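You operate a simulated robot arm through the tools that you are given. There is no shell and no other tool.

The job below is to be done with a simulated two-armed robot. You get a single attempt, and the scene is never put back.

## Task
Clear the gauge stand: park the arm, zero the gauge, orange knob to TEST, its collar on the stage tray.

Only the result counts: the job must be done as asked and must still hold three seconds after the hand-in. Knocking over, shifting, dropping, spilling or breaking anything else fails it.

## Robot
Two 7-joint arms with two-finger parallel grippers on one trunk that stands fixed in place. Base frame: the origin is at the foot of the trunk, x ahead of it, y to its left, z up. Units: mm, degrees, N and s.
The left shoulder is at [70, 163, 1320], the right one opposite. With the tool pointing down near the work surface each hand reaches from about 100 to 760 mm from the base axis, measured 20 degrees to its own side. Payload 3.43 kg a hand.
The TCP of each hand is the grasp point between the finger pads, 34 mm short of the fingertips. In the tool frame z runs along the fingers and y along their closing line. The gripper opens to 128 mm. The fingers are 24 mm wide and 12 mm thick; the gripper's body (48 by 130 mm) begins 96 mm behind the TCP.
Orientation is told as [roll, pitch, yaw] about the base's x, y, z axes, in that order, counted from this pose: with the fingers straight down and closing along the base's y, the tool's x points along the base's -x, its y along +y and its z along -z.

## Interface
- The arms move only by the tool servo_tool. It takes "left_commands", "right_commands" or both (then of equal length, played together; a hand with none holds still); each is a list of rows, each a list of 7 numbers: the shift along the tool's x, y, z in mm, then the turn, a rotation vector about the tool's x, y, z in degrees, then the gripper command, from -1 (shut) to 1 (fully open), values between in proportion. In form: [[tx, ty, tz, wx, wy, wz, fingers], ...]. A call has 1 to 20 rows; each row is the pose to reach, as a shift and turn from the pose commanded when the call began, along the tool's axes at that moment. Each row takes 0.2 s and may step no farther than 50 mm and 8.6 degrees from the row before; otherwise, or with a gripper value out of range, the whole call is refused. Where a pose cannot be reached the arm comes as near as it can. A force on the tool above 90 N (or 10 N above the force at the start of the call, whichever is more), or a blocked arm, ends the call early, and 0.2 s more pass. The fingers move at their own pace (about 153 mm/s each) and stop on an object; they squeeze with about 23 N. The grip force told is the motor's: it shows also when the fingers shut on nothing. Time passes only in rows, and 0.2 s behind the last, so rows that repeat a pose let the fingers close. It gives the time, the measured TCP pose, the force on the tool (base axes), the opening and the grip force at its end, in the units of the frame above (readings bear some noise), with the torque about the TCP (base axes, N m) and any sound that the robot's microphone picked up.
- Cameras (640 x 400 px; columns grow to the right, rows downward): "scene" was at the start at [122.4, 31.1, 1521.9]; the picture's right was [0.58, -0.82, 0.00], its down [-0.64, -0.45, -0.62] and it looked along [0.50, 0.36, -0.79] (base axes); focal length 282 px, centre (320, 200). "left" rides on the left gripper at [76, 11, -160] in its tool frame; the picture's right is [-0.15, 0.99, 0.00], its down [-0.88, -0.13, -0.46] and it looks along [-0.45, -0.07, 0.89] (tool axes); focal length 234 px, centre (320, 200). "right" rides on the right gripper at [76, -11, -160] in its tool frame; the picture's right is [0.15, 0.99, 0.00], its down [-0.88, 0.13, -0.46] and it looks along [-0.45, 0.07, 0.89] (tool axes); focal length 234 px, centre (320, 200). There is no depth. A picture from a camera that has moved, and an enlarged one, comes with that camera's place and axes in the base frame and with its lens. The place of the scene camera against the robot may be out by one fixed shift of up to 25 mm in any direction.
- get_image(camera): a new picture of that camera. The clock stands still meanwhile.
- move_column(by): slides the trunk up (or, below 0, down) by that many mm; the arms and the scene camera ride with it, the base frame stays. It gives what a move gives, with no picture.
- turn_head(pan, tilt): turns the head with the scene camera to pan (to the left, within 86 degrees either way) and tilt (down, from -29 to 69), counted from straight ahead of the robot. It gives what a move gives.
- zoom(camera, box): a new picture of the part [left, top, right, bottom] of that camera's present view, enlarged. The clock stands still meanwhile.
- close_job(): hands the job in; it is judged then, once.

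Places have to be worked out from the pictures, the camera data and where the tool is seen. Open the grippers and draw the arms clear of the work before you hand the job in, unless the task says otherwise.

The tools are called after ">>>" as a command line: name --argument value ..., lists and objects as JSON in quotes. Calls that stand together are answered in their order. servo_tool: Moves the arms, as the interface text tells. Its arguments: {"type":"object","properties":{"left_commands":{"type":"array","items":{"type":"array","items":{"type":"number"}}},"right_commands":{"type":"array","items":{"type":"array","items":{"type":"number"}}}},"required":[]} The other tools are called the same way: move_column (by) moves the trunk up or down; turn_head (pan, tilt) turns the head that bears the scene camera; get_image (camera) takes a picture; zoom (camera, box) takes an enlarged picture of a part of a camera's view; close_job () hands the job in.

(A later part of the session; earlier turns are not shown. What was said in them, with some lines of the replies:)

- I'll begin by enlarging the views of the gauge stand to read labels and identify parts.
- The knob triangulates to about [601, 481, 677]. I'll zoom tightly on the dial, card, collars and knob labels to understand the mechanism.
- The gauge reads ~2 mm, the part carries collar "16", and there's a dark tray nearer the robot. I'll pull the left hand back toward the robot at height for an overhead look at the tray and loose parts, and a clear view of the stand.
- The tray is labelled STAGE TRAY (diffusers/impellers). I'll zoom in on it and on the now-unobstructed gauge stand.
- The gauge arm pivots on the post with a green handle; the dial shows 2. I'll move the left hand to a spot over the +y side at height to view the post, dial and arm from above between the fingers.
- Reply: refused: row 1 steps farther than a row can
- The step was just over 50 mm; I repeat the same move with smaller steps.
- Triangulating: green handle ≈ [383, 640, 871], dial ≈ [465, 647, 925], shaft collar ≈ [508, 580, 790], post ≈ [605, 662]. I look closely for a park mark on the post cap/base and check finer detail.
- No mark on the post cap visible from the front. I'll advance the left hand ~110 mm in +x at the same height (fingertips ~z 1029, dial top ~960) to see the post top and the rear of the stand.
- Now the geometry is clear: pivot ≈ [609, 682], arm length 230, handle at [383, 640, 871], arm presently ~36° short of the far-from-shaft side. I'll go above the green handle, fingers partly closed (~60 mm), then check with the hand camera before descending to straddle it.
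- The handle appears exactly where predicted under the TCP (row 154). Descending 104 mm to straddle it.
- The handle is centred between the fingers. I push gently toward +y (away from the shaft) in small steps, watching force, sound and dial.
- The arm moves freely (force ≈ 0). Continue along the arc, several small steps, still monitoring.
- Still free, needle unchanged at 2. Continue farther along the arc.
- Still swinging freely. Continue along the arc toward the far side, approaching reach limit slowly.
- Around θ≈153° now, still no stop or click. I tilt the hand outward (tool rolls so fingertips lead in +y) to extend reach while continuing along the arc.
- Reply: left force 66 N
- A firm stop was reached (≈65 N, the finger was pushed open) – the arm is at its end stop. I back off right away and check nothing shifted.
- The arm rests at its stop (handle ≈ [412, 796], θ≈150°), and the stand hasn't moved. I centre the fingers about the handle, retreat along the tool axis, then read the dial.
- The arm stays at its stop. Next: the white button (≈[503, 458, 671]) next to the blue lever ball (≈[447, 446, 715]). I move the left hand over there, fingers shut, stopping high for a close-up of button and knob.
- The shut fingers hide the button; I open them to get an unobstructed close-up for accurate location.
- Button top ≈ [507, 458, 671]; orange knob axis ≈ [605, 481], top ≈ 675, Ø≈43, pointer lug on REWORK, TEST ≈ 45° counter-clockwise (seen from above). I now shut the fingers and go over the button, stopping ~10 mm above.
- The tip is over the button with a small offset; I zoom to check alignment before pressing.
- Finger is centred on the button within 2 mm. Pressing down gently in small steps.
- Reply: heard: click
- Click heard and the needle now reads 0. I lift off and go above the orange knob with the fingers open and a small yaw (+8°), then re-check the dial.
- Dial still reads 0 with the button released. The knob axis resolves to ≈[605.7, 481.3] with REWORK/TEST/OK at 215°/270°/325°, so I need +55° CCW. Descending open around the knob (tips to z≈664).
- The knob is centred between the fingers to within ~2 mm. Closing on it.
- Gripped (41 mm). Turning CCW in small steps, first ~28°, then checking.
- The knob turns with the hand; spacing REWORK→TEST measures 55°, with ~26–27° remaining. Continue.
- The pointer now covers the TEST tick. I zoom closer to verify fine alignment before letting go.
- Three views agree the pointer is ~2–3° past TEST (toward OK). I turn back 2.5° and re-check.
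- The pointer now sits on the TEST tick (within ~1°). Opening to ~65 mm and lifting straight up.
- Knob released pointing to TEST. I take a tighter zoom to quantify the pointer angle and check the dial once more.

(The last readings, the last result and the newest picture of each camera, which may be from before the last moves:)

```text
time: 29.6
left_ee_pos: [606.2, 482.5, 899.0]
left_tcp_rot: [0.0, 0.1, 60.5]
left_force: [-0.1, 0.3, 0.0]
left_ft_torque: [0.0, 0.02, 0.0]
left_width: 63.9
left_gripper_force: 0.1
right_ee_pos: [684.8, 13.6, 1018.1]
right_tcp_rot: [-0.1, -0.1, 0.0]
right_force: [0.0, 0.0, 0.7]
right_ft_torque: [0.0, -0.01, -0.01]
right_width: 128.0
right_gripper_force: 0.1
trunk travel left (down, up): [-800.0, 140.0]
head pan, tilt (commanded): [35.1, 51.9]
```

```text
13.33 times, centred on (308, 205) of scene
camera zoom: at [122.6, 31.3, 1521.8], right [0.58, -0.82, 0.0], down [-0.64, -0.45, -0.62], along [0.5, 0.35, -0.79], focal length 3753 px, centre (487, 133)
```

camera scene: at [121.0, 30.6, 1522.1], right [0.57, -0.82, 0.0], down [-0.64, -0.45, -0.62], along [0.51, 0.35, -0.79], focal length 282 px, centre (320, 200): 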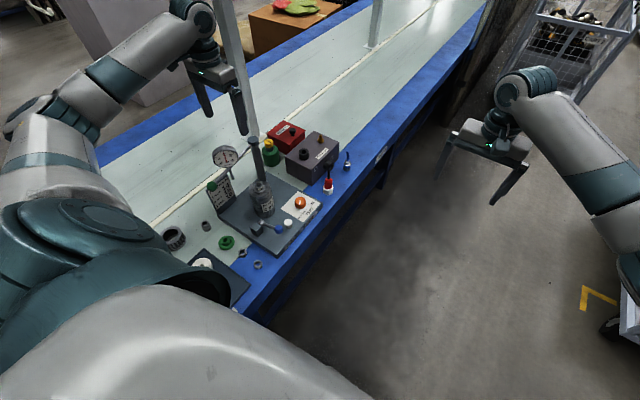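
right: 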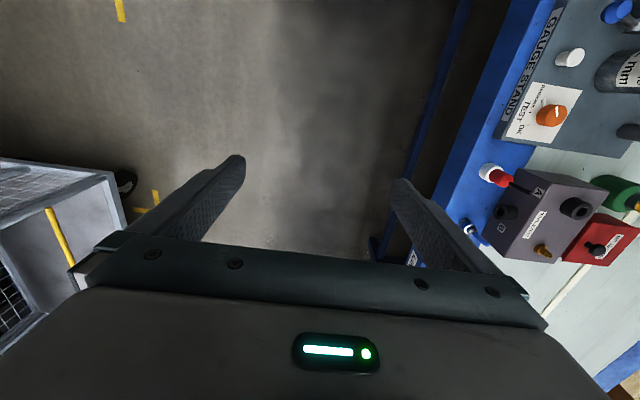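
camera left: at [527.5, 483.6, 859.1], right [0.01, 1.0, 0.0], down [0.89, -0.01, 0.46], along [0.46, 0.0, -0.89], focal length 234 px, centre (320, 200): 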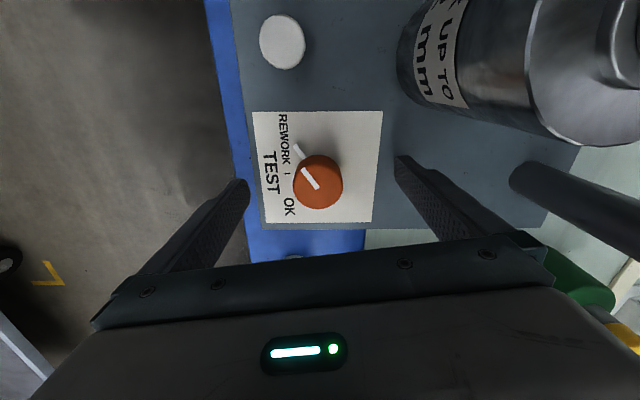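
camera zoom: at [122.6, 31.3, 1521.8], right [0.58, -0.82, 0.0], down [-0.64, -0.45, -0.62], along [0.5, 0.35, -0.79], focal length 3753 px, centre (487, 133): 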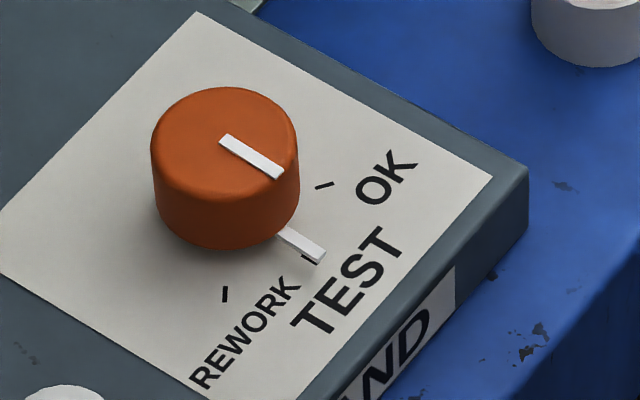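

Knob is within ~2–3° of TEST and the dial stays at 0. Now the collar: I swing the hand to above the part (≈[510, 578]) at z≈930 with yaw back to 0 and fingers open to look.

>>> servo_tool --left_commands '[[0, 0, -15, 0, 0, 8, 0.3], [-4, 16, -30, 0, 0, 16, 0.6], [-9, 33, -30, 0, 0, 24, 1], [-14, 50, -30, 0, 0, 32, 1], [-19, 68, -30, 0, 0, 40, 1], [-24, 86, -30, 0, 0, 48, 1], [-30, 108, -30, 0, 0, 55, 1], [-36, 130.5, -30, 0, 0, 60.5, 1], [-36, 130.5, -30, 0, 0, 60.5, 1]]'

>>> get_image --camera "left"

>>> zoom --camera "left" --box '[260, 80, 380, 200]'

```text
time: 31.6
left_ee_pos: [511.2, 577.2, 927.9]
left_tcp_rot: [0.0, -0.1, -0.2]
left_force: [0.6, 0.5, -0.4]
left_ft_torque: [0.02, -0.01, 0.01]
left_width: 128.0
left_gripper_force: 0.1
right_ee_pos: [686.6, 14.5, 1019.2]
right_tcp_rot: [0.0, 0.0, 0.1]
right_force: [-0.3, -0.9, -1.2]
right_ft_torque: [0.0, 0.03, 0.0]
right_width: 128.0
right_gripper_force: 0.1
trunk travel left (down, up): [-800.0, 140.0]
head pan, tilt (commanded): [35.1, 51.9]
```

```text
taken
camera left: at [435.6, 587.8, 1088.2], right [0.15, 0.99, 0.0], down [0.88, -0.13, 0.46], along [0.45, -0.07, -0.89], focal length 234 px, centre (320, 200)
```

left: 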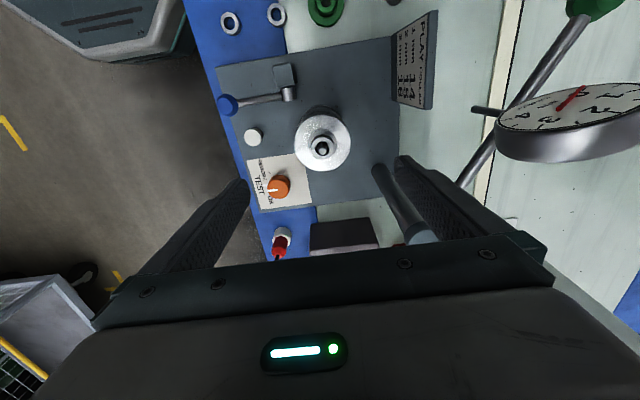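

```text
3.33 times, centred on (320, 140) of left
camera zoom: at [435.6, 587.8, 1088.2], right [0.15, 0.99, 0.0], down [0.88, -0.13, 0.46], along [0.45, -0.07, -0.89], focal length 781 px, centre (320, 400)
```

zoom: 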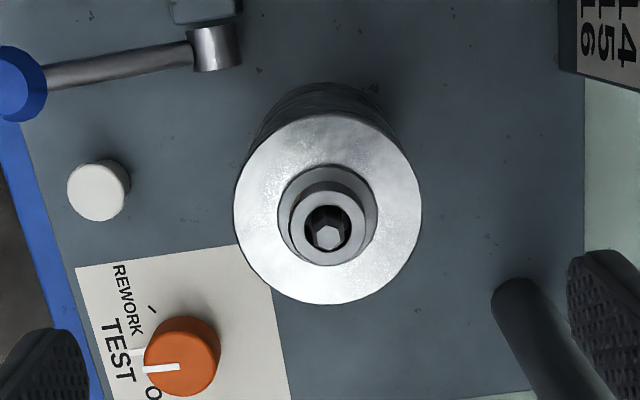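

The collar's axis resolves to ≈[510.2, 579.5], OD 29 mm, top ≈ z 797, sitting on a Ø40 flange whose top is ≈ 781. I'll centre and descend to TCP z≈822 with fingers ~70 mm open, then look.

>>> servo_tool --left_commands '[[1, 2.3, 30, 0, 0, 0, 0.1], [1, 2.3, 60, 0, 0, 0, 0.1], [1, 2.3, 85, 0, 0, 0, 0.1], [1, 2.3, 95, 0, 0, 0, 0.1], [1, 2.3, 100, 0, 0, 0, 0.1], [1, 2.3, 100, 0, 0, 0, 0.1]]'

>>> get_image --camera "left"

>>> zoom --camera "left" --box '[270, 120, 370, 220]'

>>> zoom --camera "scene" --box '[220, 150, 320, 230]'

>>> zoom --camera "right" --box '[560, 0, 640, 60]'

```text
time: 33.0
left_ee_pos: [508.6, 580.3, 826.6]
left_tcp_rot: [0.0, 0.1, -0.1]
left_force: [-0.3, -1.1, -0.5]
left_ft_torque: [0.02, 0.0, 0.03]
left_width: 70.2
left_gripper_force: 0.1
right_ee_pos: [685.2, 13.6, 1020.6]
right_tcp_rot: [0.0, 0.1, 0.0]
right_force: [-0.9, 0.2, 0.3]
right_ft_torque: [0.01, -0.01, 0.0]
right_width: 128.2
right_gripper_force: 0.1
trunk travel left (down, up): [-800.0, 140.0]
head pan, tilt (commanded): [35.1, 51.9]
```

```text
taken
camera left: at [433.7, 590.7, 987.8], right [0.15, 0.99, 0.0], down [0.88, -0.13, 0.46], along [0.45, -0.07, -0.89], focal length 234 px, centre (320, 200)
```

left: 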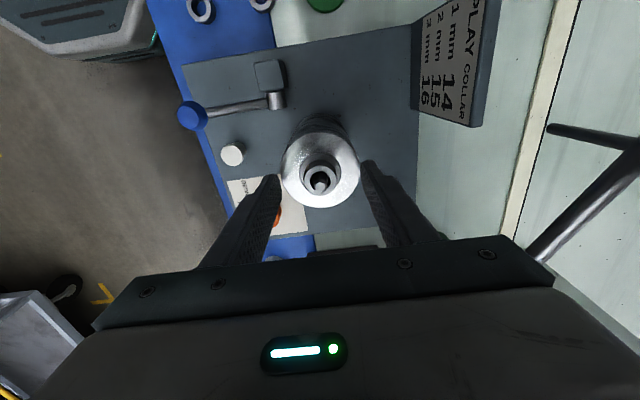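

```text
4.00 times, centred on (320, 170) of left
camera zoom: at [433.7, 590.7, 987.8], right [0.15, 0.99, 0.0], down [0.88, -0.13, 0.46], along [0.45, -0.07, -0.89], focal length 937 px, centre (320, 320)
```

zoom: 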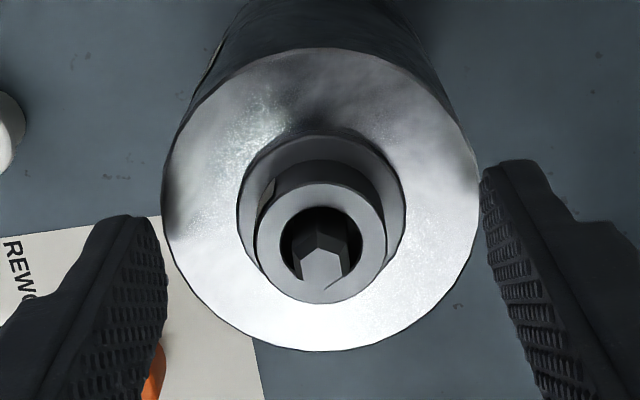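

```text
5.00 times, centred on (270, 190) of scene
camera zoom: at [122.4, 31.1, 1521.9], right [0.58, -0.82, 0.0], down [-0.64, -0.45, -0.62], along [0.5, 0.36, -0.79], focal length 1408 px, centre (570, 250)
```

zoom: 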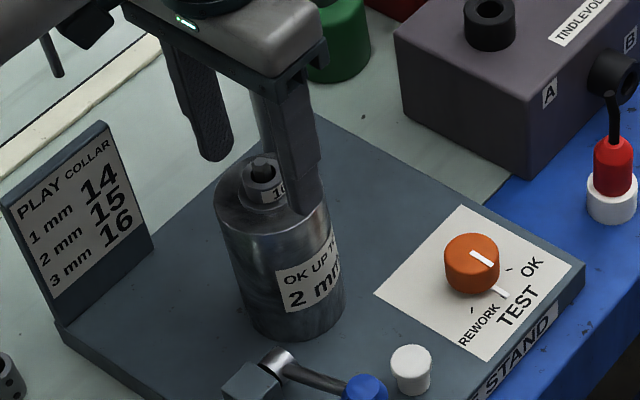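

```text
6.67 times, centred on (600, 30) of right
camera zoom: at [609.4, 2.1, 1178.9], right [-0.15, 0.99, 0.0], down [0.88, 0.13, 0.46], along [0.45, 0.07, -0.89], focal length 1561 px, centre (-1547, 1333)
```

zoom: 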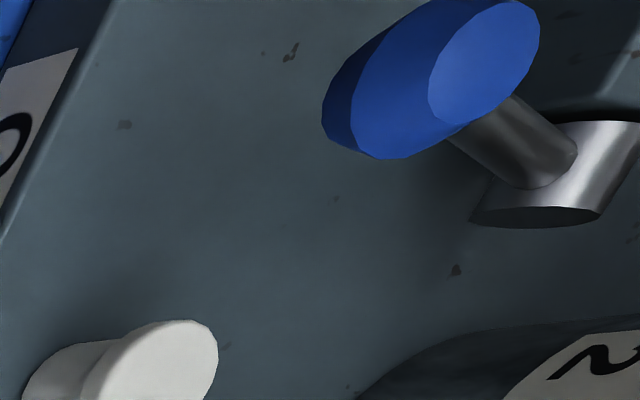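

Refined: collar top z≈798, cylinder top ≈773, axis ≈[510.5, 580]. I shift +2 mm in x, lower 8 mm (tips ≈785, just above the flange) and close on the collar.

>>> servo_tool --left_commands '[[-2, 0, 4, 0, 0, 0, 0.1], [-2, 0, 8, 0, 0, 0, 0.1], [-2, 0, 8, 0, 0, 0, -0.3], [-2, 0, 8, 0, 0, 0, -1], [-2, 0, 8, 0, 0, 0, -1], [-2, 0, 8, 0, 0, 0, -1]]'

>>> zoom --camera "left" --box '[270, 120, 370, 220]'

>>> zoom --camera "scene" --box '[230, 160, 290, 210]'

```text
time: 34.4
left_ee_pos: [509.9, 579.3, 819.4]
left_tcp_rot: [0.0, 0.1, -0.1]
left_force: [1.1, -0.4, -0.2]
left_ft_torque: [0.01, -0.02, 0.0]
left_width: 26.8
left_gripper_force: 23.3
right_ee_pos: [687.0, 13.3, 1020.9]
right_tcp_rot: [0.0, 0.0, 0.0]
right_force: [-0.9, -0.3, 0.3]
right_ft_torque: [-0.01, -0.01, 0.0]
right_width: 127.8
right_gripper_force: 0.1
trunk travel left (down, up): [-800.0, 140.0]
head pan, tilt (commanded): [35.1, 51.9]
```

```text
4.00 times, centred on (320, 170) of left
camera zoom: at [435.4, 590.7, 979.9], right [0.15, 0.99, 0.0], down [0.88, -0.13, 0.46], along [0.45, -0.07, -0.89], focal length 937 px, centre (320, 320)
```

zoom: 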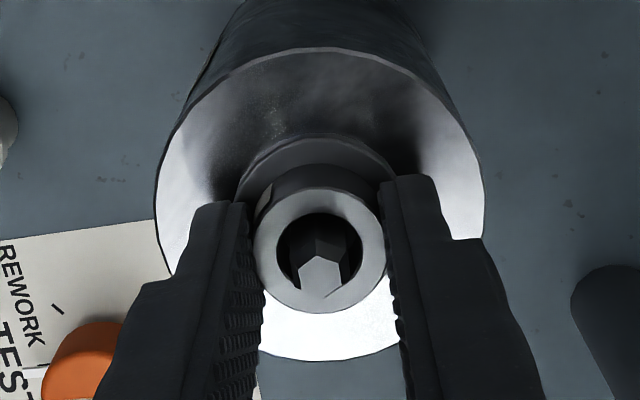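

```text
8.00 times, centred on (260, 185) of scene
camera zoom: at [122.5, 31.1, 1521.9], right [0.58, -0.82, 0.0], down [-0.64, -0.45, -0.62], along [0.5, 0.36, -0.79], focal length 2252 px, centre (800, 320)
```

zoom: 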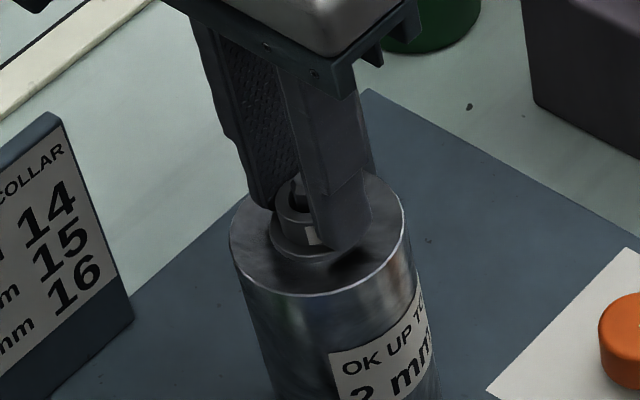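

Gripped (26.8 mm). Lifting slowly a few mm while watching force to be sure only the collar comes up.

>>> servo_tool --left_commands '[[0, 0, -2, 0, 0, 0, -1], [0, 0, -5, 0, 0, 0, -1], [0, 0, -8, 0, 0, 0, -1]]'

>>> zoom --camera "left" --box '[270, 120, 370, 220]'

>>> zoom --camera "scene" --box '[230, 160, 290, 210]'

```text
time: 35.2
left_ee_pos: [510.4, 579.9, 828.6]
left_tcp_rot: [0.0, -0.1, -0.1]
left_force: [-0.6, 0.0, -0.6]
left_ft_torque: [0.0, 0.01, 0.01]
left_width: 27.1
left_gripper_force: 23.4
right_ee_pos: [684.9, 13.5, 1020.4]
right_tcp_rot: [0.0, -0.1, 0.1]
right_force: [-0.4, -0.3, -0.5]
right_ft_torque: [0.04, 0.0, 0.0]
right_width: 128.0
right_gripper_force: 0.1
trunk travel left (down, up): [-800.0, 140.0]
head pan, tilt (commanded): [35.1, 51.9]
```

```text
4.00 times, centred on (320, 170) of left
camera zoom: at [435.8, 591.2, 988.1], right [0.15, 0.99, 0.0], down [0.88, -0.13, 0.46], along [0.45, -0.07, -0.89], focal length 937 px, centre (320, 320)
```

zoom: 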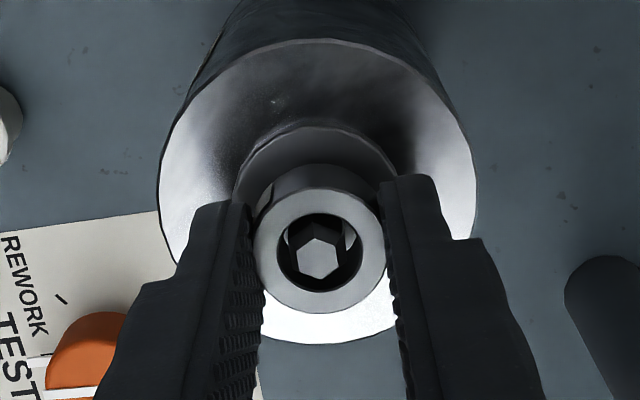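

```text
8.00 times, centred on (260, 185) of scene
camera zoom: at [122.5, 31.1, 1521.9], right [0.58, -0.82, 0.0], down [-0.64, -0.45, -0.62], along [0.5, 0.36, -0.79], focal length 2252 px, centre (800, 320)
```

zoom: 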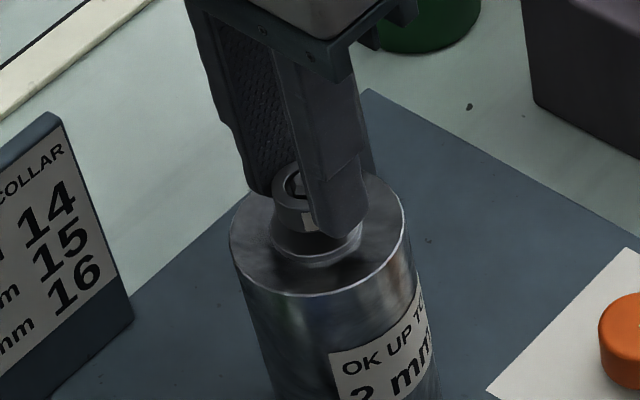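

Only the collar rises; the shaft stays. I lift on to z≈960 and carry it toward a free spot in the front corner of the stage tray (≈[215, 478]).

>>> servo_tool --left_commands '[[0, 0, -20, 0, 0, 0, -1], [0, 0, -50, 0, 0, 0, -1], [0, 0, -85, 0, 0, 0, -1], [0, 0, -115, 0, 0, 0, -1], [20, -7, -130, 0, 0, 0, -1], [55, -19, -132, 0, 0, 0, -1], [95, -33, -132, 0, 0, 0, -1], [135, -47, -132, 0, 0, 0, -1], [175, -61, -132, 0, 0, 0, -1], [215, -74, -132, 0, 0, 0, -1], [250, -87, -132, 0, 0, 0, -1], [280, -97, -132, 0, 0, 0, -1], [295, -102, -132, 0, 0, 0, -1], [295, -102, -132, 0, 0, 0, -1]]'

>>> get_image --camera "left"

>>> zoom --camera "scene" --box '[190, 120, 350, 240]'

```text
time: 38.2
left_ee_pos: [218.7, 484.2, 957.8]
left_tcp_rot: [-0.1, 0.1, -0.1]
left_force: [0.6, 0.0, 0.3]
left_ft_torque: [-0.02, -0.01, 0.02]
left_width: 26.8
left_gripper_force: 22.4
left hand out of reach, approached as far as the arm can: row 13, 14
right_ee_pos: [685.4, 14.5, 1018.9]
right_tcp_rot: [0.0, 0.0, 0.1]
right_force: [0.2, 0.4, 0.9]
right_ft_torque: [0.02, -0.01, -0.01]
right_width: 128.2
right_gripper_force: 0.1
trunk travel left (down, up): [-800.0, 140.0]
head pan, tilt (commanded): [35.1, 51.9]
```

```text
taken
camera left: at [142.8, 495.0, 1117.8], right [0.15, 0.99, 0.0], down [0.88, -0.13, 0.45], along [0.45, -0.07, -0.89], focal length 234 px, centre (320, 200)
```

left: 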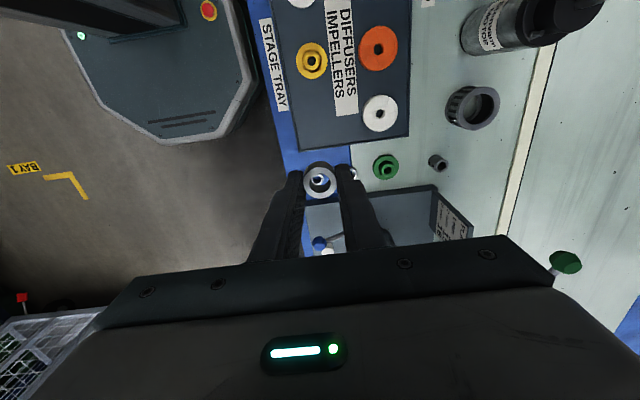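

```text
3.33 times, centred on (270, 180) of scene
camera zoom: at [122.7, 31.3, 1521.8], right [0.58, -0.82, 0.0], down [-0.64, -0.45, -0.62], along [0.5, 0.35, -0.79], focal length 938 px, centre (487, 267)
```

zoom: 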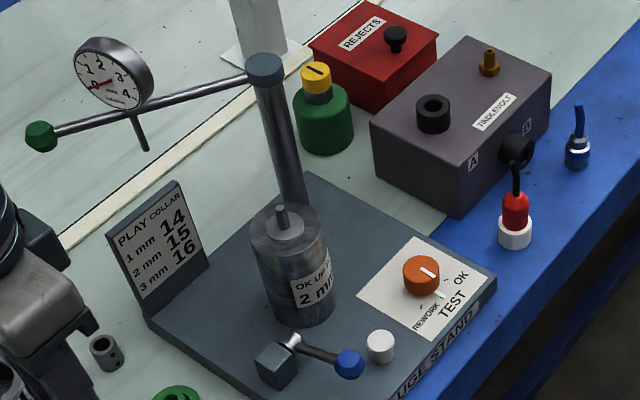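

The collar is held above the tray corner; dial 0, knob TEST, arm parked all still look right. I descend to z≈735 over [218, 489], then check.

>>> servo_tool --left_commands '[[0, 4, 30, 0, 0, 0, -1], [0, 8, 70, 0, 0, 0, -1], [0, 8, 110, 0, 0, 0, -1], [0, 8, 150, 0, 0, 0, -1], [0, 8, 185, 0, 0, 0, -1], [0, 8, 210, 0, 0, 0, -1], [0, 8, 223, 0, 0, 0, -1], [0, 8, 223, 0, 0, 0, -1]]'

>>> get_image --camera "left"

>>> zoom --camera "left" --box '[220, 60, 420, 220]'

>>> get_image --camera "scene"

```text
time: 40.0
left_ee_pos: [217.9, 492.8, 734.9]
left_tcp_rot: [0.0, 0.0, -0.1]
left_force: [0.0, -1.1, -1.5]
left_ft_torque: [-0.01, 0.02, -0.01]
left_width: 26.9
left_gripper_force: 22.8
right_ee_pos: [685.8, 13.4, 1019.5]
right_tcp_rot: [0.0, 0.0, 0.0]
right_force: [0.1, -0.1, 0.1]
right_ft_torque: [0.03, -0.01, -0.01]
right_width: 127.9
right_gripper_force: 0.0
trunk travel left (down, up): [-800.0, 140.0]
head pan, tilt (commanded): [35.1, 51.9]
```

```text
taken
camera left: at [143.2, 502.3, 894.8], right [0.15, 0.99, 0.0], down [0.88, -0.13, 0.46], along [0.45, -0.07, -0.89], focal length 234 px, centre (320, 200)
```

left: 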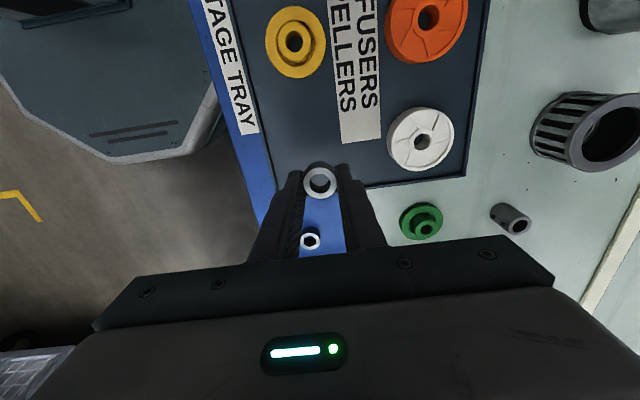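

```text
2.50 times, centred on (320, 140) of left
camera zoom: at [143.2, 502.3, 894.8], right [0.15, 0.99, 0.0], down [0.88, -0.13, 0.46], along [0.45, -0.07, -0.89], focal length 585 px, centre (320, 350)
```

zoom: 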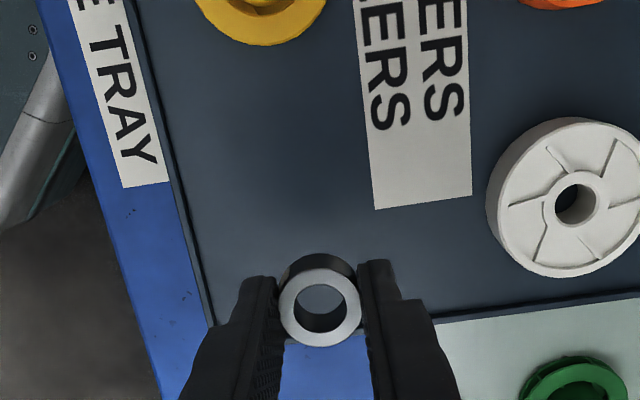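

```text
taken
camera scene: at [122.2, 31.0, 1521.9], right [0.58, -0.82, 0.0], down [-0.64, -0.45, -0.62], along [0.51, 0.36, -0.79], focal length 282 px, centre (320, 200)
```

scene: 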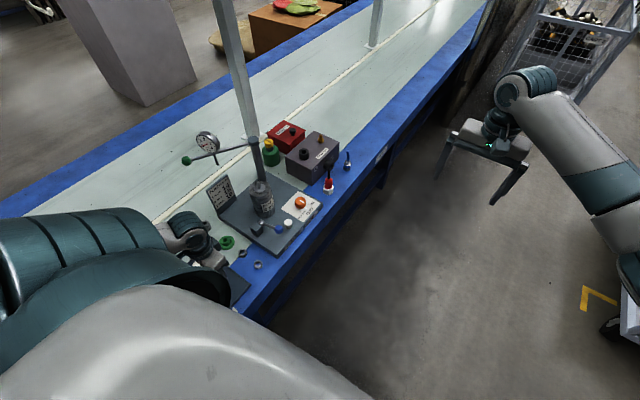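

The landing spot projects well inside the tray (≈37 mm from the front rim, clear of label and parts). Descending further to TCP z≈700, then in fine steps.

>>> servo_tool --left_commands '[[2, 0, 15, 0, 0, 0, -1], [4, 0, 28, 0, 0, 0, -1], [4, 0, 35, 0, 0, 0, -1], [4, 0, 39, 0, 0, 0, -1], [4, 0, 42, 0, 0, 0, -1]]'

>>> zoom --camera "left" --box '[240, 100, 400, 220]'

```text
time: 41.2
left_ee_pos: [214.7, 491.1, 692.0]
left_tcp_rot: [-0.1, -0.1, -0.1]
left_force: [-0.4, 0.7, -1.5]
left_ft_torque: [0.03, 0.0, 0.01]
left_width: 27.0
left_gripper_force: 22.9
right_ee_pos: [685.2, 14.4, 1020.2]
right_tcp_rot: [0.0, 0.0, 0.0]
right_force: [-0.1, -0.1, -0.6]
right_ft_torque: [0.01, -0.03, -0.03]
right_width: 128.1
right_gripper_force: 0.0
trunk travel left (down, up): [-800.0, 140.0]
head pan, tilt (commanded): [35.1, 51.9]
```

```text
3.33 times, centred on (320, 160) of left
camera zoom: at [139.8, 502.5, 852.5], right [0.15, 0.99, 0.0], down [0.88, -0.13, 0.46], along [0.45, -0.07, -0.89], focal length 781 px, centre (320, 333)
```

zoom: 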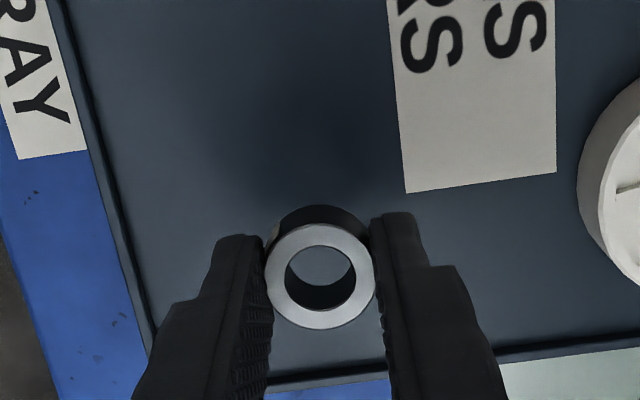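

No contact yet (collar bottom ≈ 655). Fine steps downward, watching vertical force.

>>> servo_tool --left_commands '[[0, 0, 2, 0, 0, 0, -1], [0, 0, 4, 0, 0, 0, -1], [0, 0, 6, 0, 0, 0, -1], [0, 0, 7, 0, 0, 0, -1]]'

```text
time: 42.2
left_ee_pos: [214.6, 491.6, 686.3]
left_tcp_rot: [-0.1, 0.0, -0.1]
left_force: [0.5, 0.0, 0.3]
left_ft_torque: [0.0, 0.0, 0.0]
left_width: 26.6
left_gripper_force: 22.6
right_ee_pos: [685.7, 12.9, 1019.1]
right_tcp_rot: [0.0, 0.0, 0.0]
right_force: [0.3, -0.1, -1.5]
right_ft_torque: [0.0, 0.01, -0.01]
right_width: 128.0
right_gripper_force: 0.0
trunk travel left (down, up): [-800.0, 140.0]
head pan, tilt (commanded): [35.1, 51.9]
```

No contact so far; continuing down in small steps.

>>> servo_tool --left_commands '[[0, 0, 2, 0, 0, 0, -1], [0, 0, 4, 0, 0, 0, -1], [0, 0, 6, 0, 0, 0, -1]]'

>>> zoom --camera "left" --box '[240, 100, 400, 220]'

```text
time: 43.0
left_ee_pos: [215.0, 491.5, 680.5]
left_tcp_rot: [0.0, 0.0, -0.1]
left_force: [0.2, 0.2, -0.9]
left_ft_torque: [0.0, 0.03, -0.03]
left_width: 26.8
left_gripper_force: 23.0
right_ee_pos: [684.1, 14.0, 1019.9]
right_tcp_rot: [0.0, -0.1, 0.0]
right_force: [-0.2, -0.2, 1.1]
right_ft_torque: [-0.04, 0.02, 0.02]
right_width: 128.3
right_gripper_force: 0.1
trunk travel left (down, up): [-800.0, 140.0]
head pan, tilt (commanded): [35.1, 51.9]
```

```text
3.33 times, centred on (320, 160) of left
camera zoom: at [140.3, 502.6, 840.1], right [0.15, 0.99, 0.0], down [0.88, -0.13, 0.46], along [0.45, -0.07, -0.89], focal length 781 px, centre (320, 333)
```

zoom: 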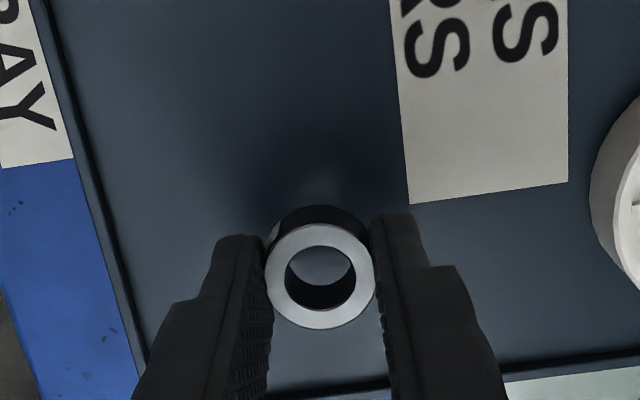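

The tray floor triangulates to z≈631, so contact should come near TCP z≈668. Continue 8 mm, then fine steps.

>>> servo_tool --left_commands '[[0, 0, 3, 0, 0, 0, -1], [0, 0, 6, 0, 0, 0, -1], [0, 0, 8, 0, 0, 0, -1], [0, 0, 9, 0, 0, 0, -1]]'

>>> zoom --camera "left" --box '[290, 140, 350, 200]'

```text
time: 44.0
left_ee_pos: [214.9, 492.9, 670.5]
left_tcp_rot: [0.0, 0.0, -0.1]
left_force: [-0.2, -0.3, -1.0]
left_ft_torque: [-0.01, -0.04, 0.0]
left_width: 26.9
left_gripper_force: 23.2
right_ee_pos: [685.7, 13.4, 1020.4]
right_tcp_rot: [0.1, -0.1, -0.1]
right_force: [0.4, -0.2, 0.1]
right_ft_torque: [-0.01, -0.01, 0.01]
right_width: 128.2
right_gripper_force: 0.0
trunk travel left (down, up): [-800.0, 140.0]
head pan, tilt (commanded): [35.1, 51.9]
```

```text
6.67 times, centred on (320, 170) of left
camera zoom: at [139.7, 502.7, 830.8], right [0.15, 0.99, 0.0], down [0.88, -0.13, 0.46], along [0.45, -0.07, -0.89], focal length 1561 px, centre (320, 400)
```

zoom: 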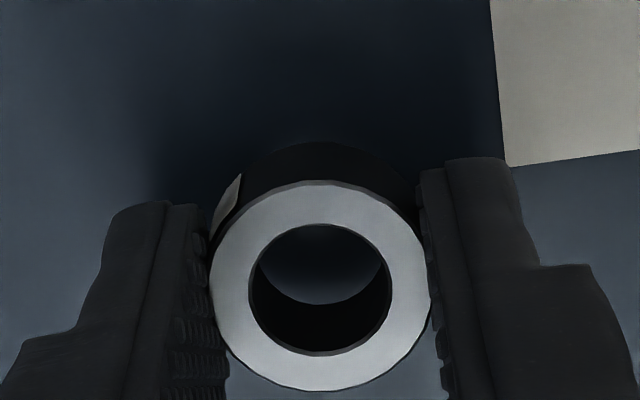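

Still no contact; the shadow shows it is close. Stepping down 1.5 mm at a time.

>>> servo_tool --left_commands '[[0, 0, 1.5, 0, 0, 0, -1], [0, 0, 3, 0, 0, 0, -1], [0, 0, 3, 0, 0, 0, -1]]'

```text
time: 44.8
left_ee_pos: [215.2, 490.9, 668.0]
left_tcp_rot: [0.0, 0.0, -0.1]
left_force: [-0.5, -0.2, -0.6]
left_ft_torque: [-0.02, -0.01, 0.02]
left_width: 26.9
left_gripper_force: 22.9
right_ee_pos: [684.6, 14.0, 1019.8]
right_tcp_rot: [0.0, 0.1, 0.0]
right_force: [-0.5, 0.5, 0.3]
right_ft_torque: [-0.01, 0.0, 0.01]
right_width: 128.2
right_gripper_force: 0.0
trunk travel left (down, up): [-800.0, 140.0]
head pan, tilt (commanded): [35.1, 51.9]
```

No contact at 668; continuing two more small steps.

>>> servo_tool --left_commands '[[0, 0, 1.5, 0, 0, 0, -1], [0, 0, 3, 0, 0, 0, -1], [0, 0, 3, 0, 0, 0, -1]]'

>>> zoom --camera "left" --box '[290, 140, 350, 200]'

```text
time: 45.6
left_ee_pos: [215.1, 490.7, 665.6]
left_tcp_rot: [0.0, 0.0, 0.0]
left_force: [0.2, -0.8, -0.9]
left_ft_torque: [-0.02, 0.0, -0.01]
left_width: 26.6
left_gripper_force: 22.9
right_ee_pos: [686.6, 13.4, 1019.4]
right_tcp_rot: [0.1, 0.0, 0.0]
right_force: [0.0, -0.9, -0.2]
right_ft_torque: [-0.02, 0.01, -0.01]
right_width: 128.1
right_gripper_force: 0.0
trunk travel left (down, up): [-800.0, 140.0]
head pan, tilt (commanded): [35.1, 51.9]
```

```text
6.67 times, centred on (320, 170) of left
camera zoom: at [140.1, 502.2, 825.1], right [0.15, 0.99, 0.0], down [0.88, -0.13, 0.46], along [0.45, -0.07, -0.89], focal length 1561 px, centre (320, 400)
```

zoom: 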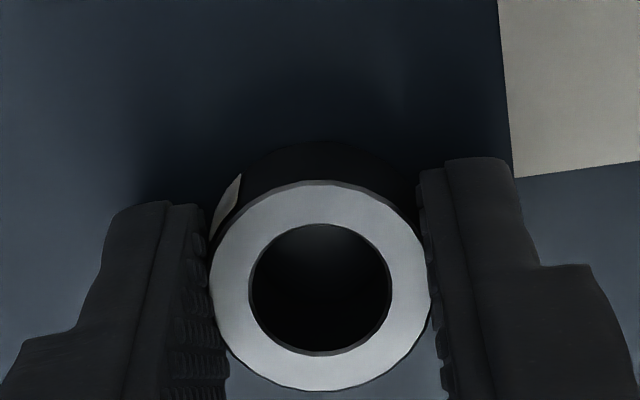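

Nearly touching (bore is now fully shaded). Continue with small steps.

>>> servo_tool --left_commands '[[0, 0, 1, 0, 0, 0, -1], [0, 0, 2, 0, 0, 0, -1], [0, 0, 2.5, 0, 0, 0, -1], [0, 0, 2.5, 0, 0, 0, -1]]'

```text
time: 46.6
left_ee_pos: [214.1, 491.1, 663.7]
left_tcp_rot: [0.1, 0.1, -0.1]
left_force: [-2.3, -0.3, 14.8]
left_ft_torque: [-0.06, 0.14, 0.01]
left_width: 26.9
left_gripper_force: 22.4
right_ee_pos: [683.9, 13.5, 1020.2]
right_tcp_rot: [-0.1, -0.1, 0.0]
right_force: [-0.7, -0.1, -0.4]
right_ft_torque: [0.03, 0.01, -0.04]
right_width: 128.0
right_gripper_force: 0.0
trunk travel left (down, up): [-800.0, 140.0]
head pan, tilt (commanded): [35.1, 51.9]
```

Contact with the tray floor (≈15 N). I relieve 1.5 mm, open to ~45 mm, and lift straight up.

>>> servo_tool --left_commands '[[0, 0, -1.2, 0, 0, 0, -1], [0, 0, -1.2, 0, 0, 0, -0.5], [0, 0, -1.2, 0, 0, 0, -0.3], [0, 0, -1.2, 0, 0, 0, -0.3], [0, 0, -10, 0, 0, 0, -0.3], [0, 0, -30, 0, 0, 0, -0.3], [0, 0, -60, 0, 0, 0, -0.3], [0, 0, -90, 0, 0, 0, -0.3], [0, 0, -90, 0, 0, 0, -0.3]]'

>>> get_image --camera "left"

>>> zoom --camera "left" --box '[240, 80, 400, 220]'

```text
time: 48.6
left_ee_pos: [213.6, 490.5, 751.4]
left_tcp_rot: [-0.1, 0.0, -0.2]
left_force: [0.6, -0.2, -0.8]
left_ft_torque: [0.0, 0.01, 0.02]
left_width: 44.7
left_gripper_force: 0.0
right_ee_pos: [684.9, 12.4, 1019.8]
right_tcp_rot: [0.0, -0.1, 0.0]
right_force: [0.5, 0.4, 0.1]
right_ft_torque: [0.03, 0.01, -0.01]
right_width: 127.9
right_gripper_force: 0.1
trunk travel left (down, up): [-800.0, 140.0]
head pan, tilt (commanded): [35.1, 51.9]
```

```text
taken
camera left: at [139.3, 502.1, 911.7], right [0.15, 0.99, 0.0], down [0.88, -0.13, 0.46], along [0.45, -0.07, -0.89], focal length 234 px, centre (320, 200)
```

left: 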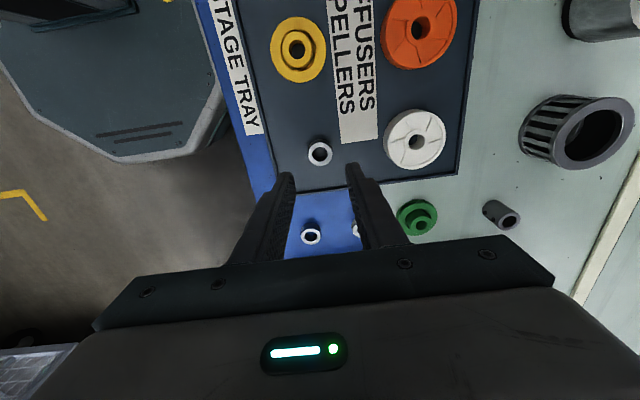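

```text
2.86 times, centred on (320, 150) of left
camera zoom: at [139.3, 502.1, 911.7], right [0.15, 0.99, 0.0], down [0.88, -0.13, 0.46], along [0.45, -0.07, -0.89], focal length 669 px, centre (320, 343)
```

zoom: 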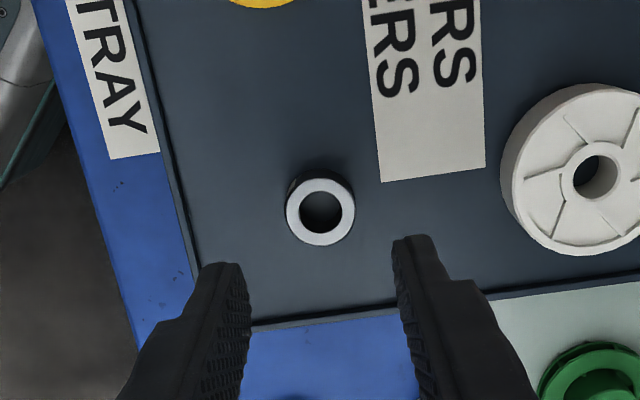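

The collar sits flat on the stage tray. I open the gripper fully only once high, retreat the left hand upward and clear, then verify the whole stand.

>>> servo_tool --left_commands '[[0, 0, -40, 0, 0, 0, -0.3], [-15, 0, -80, 0, 0, 0, -0.3], [-35, 0, -120, 0, 0, 0, 0.2], [-55, 0, -160, 0, 0, 0, 0.6], [-75, 0, -200, 0, 0, 0, 1], [-86, 0, -240, 0, 0, 0, 1], [-86, 0, -270, 0, 0, 0, 1], [-86, 0, -270, 0, 0, 0, 1]]'

>>> get_image --camera "scene"

>>> zoom --camera "scene" --box '[170, 120, 330, 240]'

>>> zoom --camera "scene" --box '[180, 120, 260, 180]'

>>> get_image --camera "left"

>>> zoom --camera "right" --box '[500, 0, 640, 160]'

```text
time: 50.4
left_ee_pos: [300.0, 491.4, 1022.3]
left_tcp_rot: [0.0, -0.1, -0.1]
left_force: [0.1, 0.4, 0.4]
left_ft_torque: [0.06, -0.02, 0.02]
left_width: 127.9
left_gripper_force: 0.0
right_ee_pos: [685.8, 13.6, 1019.9]
right_tcp_rot: [-0.1, 0.0, 0.0]
right_force: [0.4, -0.2, 0.3]
right_ft_torque: [-0.02, 0.01, -0.03]
right_width: 128.2
right_gripper_force: 0.1
trunk travel left (down, up): [-800.0, 140.0]
head pan, tilt (commanded): [35.1, 51.9]
```

```text
taken
camera scene: at [122.4, 31.3, 1521.9], right [0.58, -0.82, 0.0], down [-0.64, -0.45, -0.62], along [0.5, 0.35, -0.79], focal length 282 px, centre (320, 200)
```

scene: 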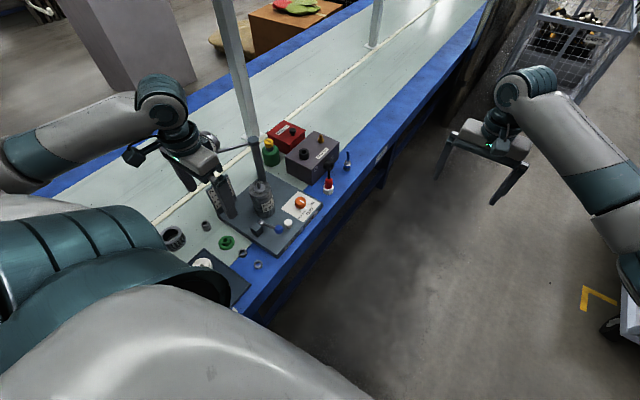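

```text
3.33 times, centred on (250, 180) of scene
camera zoom: at [122.4, 31.3, 1521.9], right [0.58, -0.82, 0.0], down [-0.64, -0.45, -0.62], along [0.5, 0.35, -0.79], focal length 938 px, centre (553, 267)
```

zoom: 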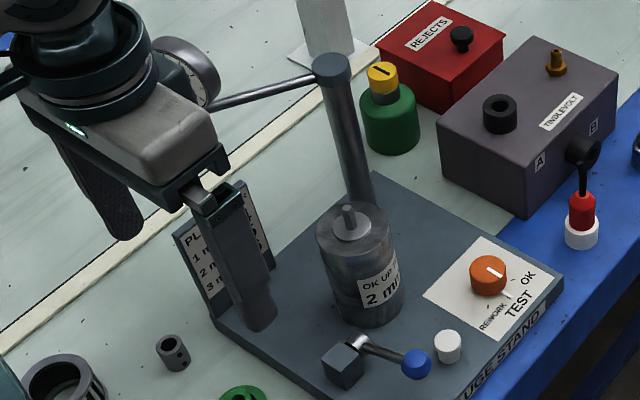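

```text
6.67 times, centred on (220, 150) of scene
camera zoom: at [122.4, 31.3, 1521.9], right [0.58, -0.82, 0.0], down [-0.64, -0.45, -0.62], along [0.5, 0.35, -0.79], focal length 1877 px, centre (987, 533)
```

zoom: 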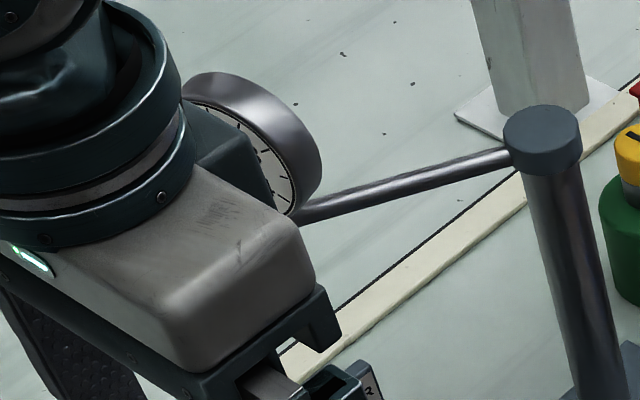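

```text
taken
camera left: at [224.7, 501.9, 1182.2], right [0.15, 0.99, 0.0], down [0.88, -0.13, 0.46], along [0.45, -0.07, -0.89], focal length 234 px, centre (320, 200)
```

left: 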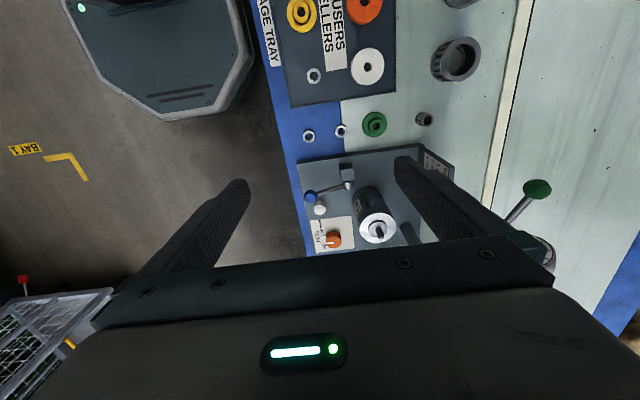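

```text
2.50 times, centred on (570, 80) of right
camera zoom: at [609.4, 2.3, 1178.9], right [-0.15, 0.99, 0.0], down [0.88, 0.13, 0.46], along [0.45, 0.07, -0.89], focal length 585 px, centre (-305, 500)
```

zoom: 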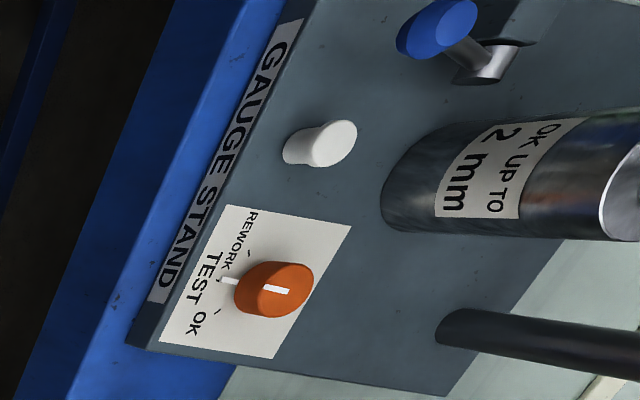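

Everything looks right; the hand merely hides the dial. I move it further clear (−y) to confirm the dial and handle one last time before handing in.

>>> servo_tool --left_commands '[[0, -35, -10, 0, 0, 0, 1], [0, -70, -20, 0, 0, 0, 1], [0, -100, -30, 0, 0, 0, 1], [0, -100, -30, 0, 0, 0, 1]]'

>>> zoom --camera "scene" --box '[170, 110, 330, 240]'

>>> zoom --camera "scene" --box '[180, 120, 260, 180]'

>>> zoom --camera "left" --box '[240, 0, 480, 240]'

```text
time: 51.4
left_ee_pos: [327.7, 408.7, 1048.5]
left_tcp_rot: [-0.1, 0.2, -0.1]
left_force: [0.4, -0.5, 0.9]
left_ft_torque: [-0.03, -0.02, 0.0]
left_width: 128.0
left_gripper_force: 0.1
left hand out of reach, approached as far as the arm can: row 2, 3, 4
right_ee_pos: [685.3, 14.8, 1020.2]
right_tcp_rot: [0.0, -0.1, 0.1]
right_force: [-0.8, 0.2, 0.6]
right_ft_torque: [-0.02, 0.01, 0.02]
right_width: 128.3
right_gripper_force: 0.1
trunk travel left (down, up): [-800.0, 140.0]
head pan, tilt (commanded): [35.1, 51.9]
```

```text
3.08 times, centred on (250, 175) of scene
camera zoom: at [121.5, 31.2, 1521.9], right [0.58, -0.82, 0.0], down [-0.64, -0.45, -0.62], along [0.51, 0.35, -0.79], focal length 866 px, centre (535, 277)
```

zoom: 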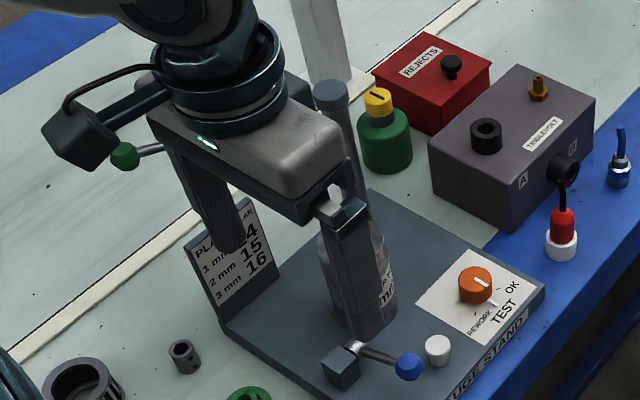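

```text
6.67 times, centred on (220, 150) of scene
camera zoom: at [121.5, 31.2, 1521.9], right [0.58, -0.82, 0.0], down [-0.64, -0.45, -0.62], along [0.51, 0.35, -0.79], focal length 1877 px, centre (987, 533)
```

zoom: 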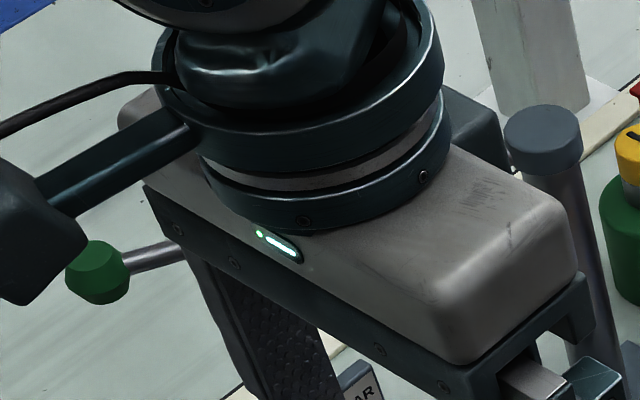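

```text
1.67 times, centred on (360, 120) of left
camera zoom: at [253.5, 420.6, 1209.6], right [0.15, 0.99, 0.0], down [0.88, -0.13, 0.45], along [0.45, -0.07, -0.89], focal length 390 px, centre (253, 333)
```

zoom: 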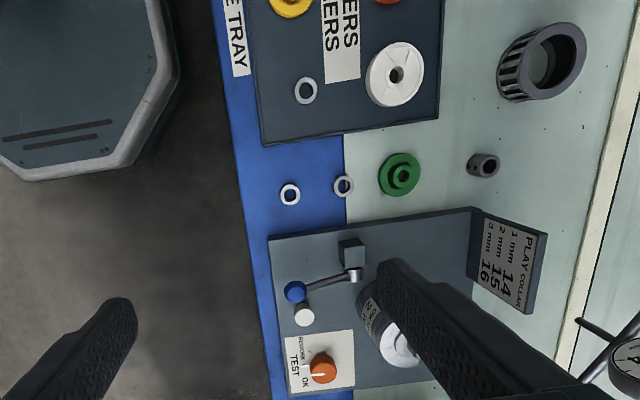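

The hand still hides the dial; I move it back to the left/rear (around [250, 550, 1020]), where the view was clear before.

>>> servo_tool --left_commands '[[0, 40, 6, 0, 0, 0, 1], [5, 80, 12, 0, 0, 0, 1], [20, 120, 20, 0, 0, 0, 1], [40, 150, 30, 0, 0, 0, 1], [55, 165, 30, 0, 0, 0, 1], [55, 165, 30, 0, 0, 0, 1]]'

>>> zoom --camera "scene" --box '[170, 110, 330, 240]'

>>> zoom --camera "scene" --box '[180, 120, 260, 180]'

```text
time: 52.8
left_ee_pos: [276.2, 575.0, 1017.7]
left_tcp_rot: [0.1, 0.1, 0.0]
left_force: [0.4, 0.1, 0.3]
left_ft_torque: [-0.03, -0.04, 0.04]
left_width: 128.2
left_gripper_force: 0.0
right_ee_pos: [684.9, 13.4, 1019.1]
right_tcp_rot: [0.0, 0.0, 0.0]
right_force: [-0.4, -0.6, 0.7]
right_ft_torque: [0.01, 0.0, 0.02]
right_width: 128.1
right_gripper_force: 0.1
trunk travel left (down, up): [-800.0, 140.0]
head pan, tilt (commanded): [35.1, 51.9]
```

```text
3.08 times, centred on (250, 175) of scene
camera zoom: at [122.8, 31.0, 1521.8], right [0.58, -0.82, 0.0], down [-0.64, -0.45, -0.62], along [0.5, 0.36, -0.79], focal length 866 px, centre (535, 277)
```

zoom: 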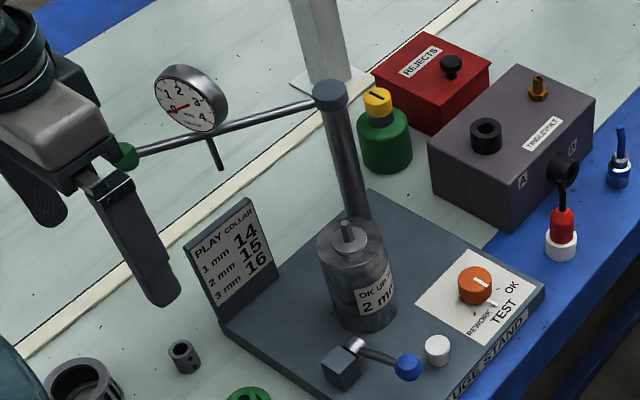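

```text
6.67 times, centred on (220, 150) of scene
camera zoom: at [122.8, 31.0, 1521.8], right [0.58, -0.82, 0.0], down [-0.64, -0.45, -0.62], along [0.5, 0.36, -0.79], focal length 1877 px, centre (987, 533)
```

zoom: 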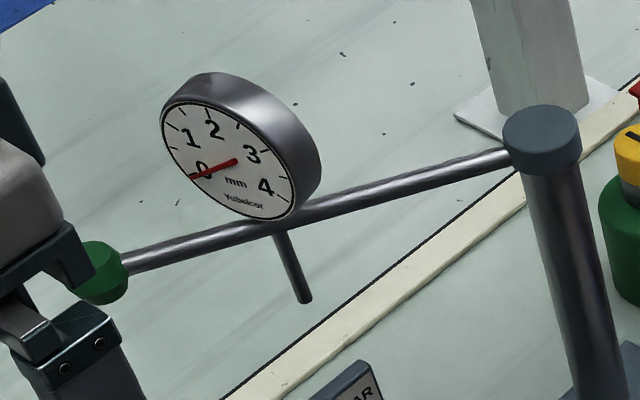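

Verified: the gauge arm is at its far stop, the dial reads 0, the knob points to TEST, and collar 16 lies flat on the stage tray. Both grippers are open and clear, so I hand the job in.

>>> close_job

```text
The job is handed in.
```

The gauge stand is cleared and the job is handed in. The hand-in reply did not say whether it passed.

- **Arm:** I swung the gauge arm away from the part until it hit its end stop, and it has stayed there. Nothing on the stand marks the park position. I took the far stop to be it, because the other direction swings over the shaft.
- **Gauge:** I pressed the white button and heard a click. The needle dropped from 2 to 0 and still read 0 in the last picture.
- **Orange knob:** I turned it from REWORK to TEST. The pointer sits within about 3° of the TEST mark, slightly to the REWORK side.
- **Collar:** I read "its collar" as the one fitted on the part, marked 16. It now lies flat on the stage tray, clear of the other parts. The two loose collars on the bench were left where they were.

During the arm swing, the push against the stop reached about 65 N before I backed off. In the pictures the stand and the parts around it had not moved. Both grippers are open and the arms are clear of the work.
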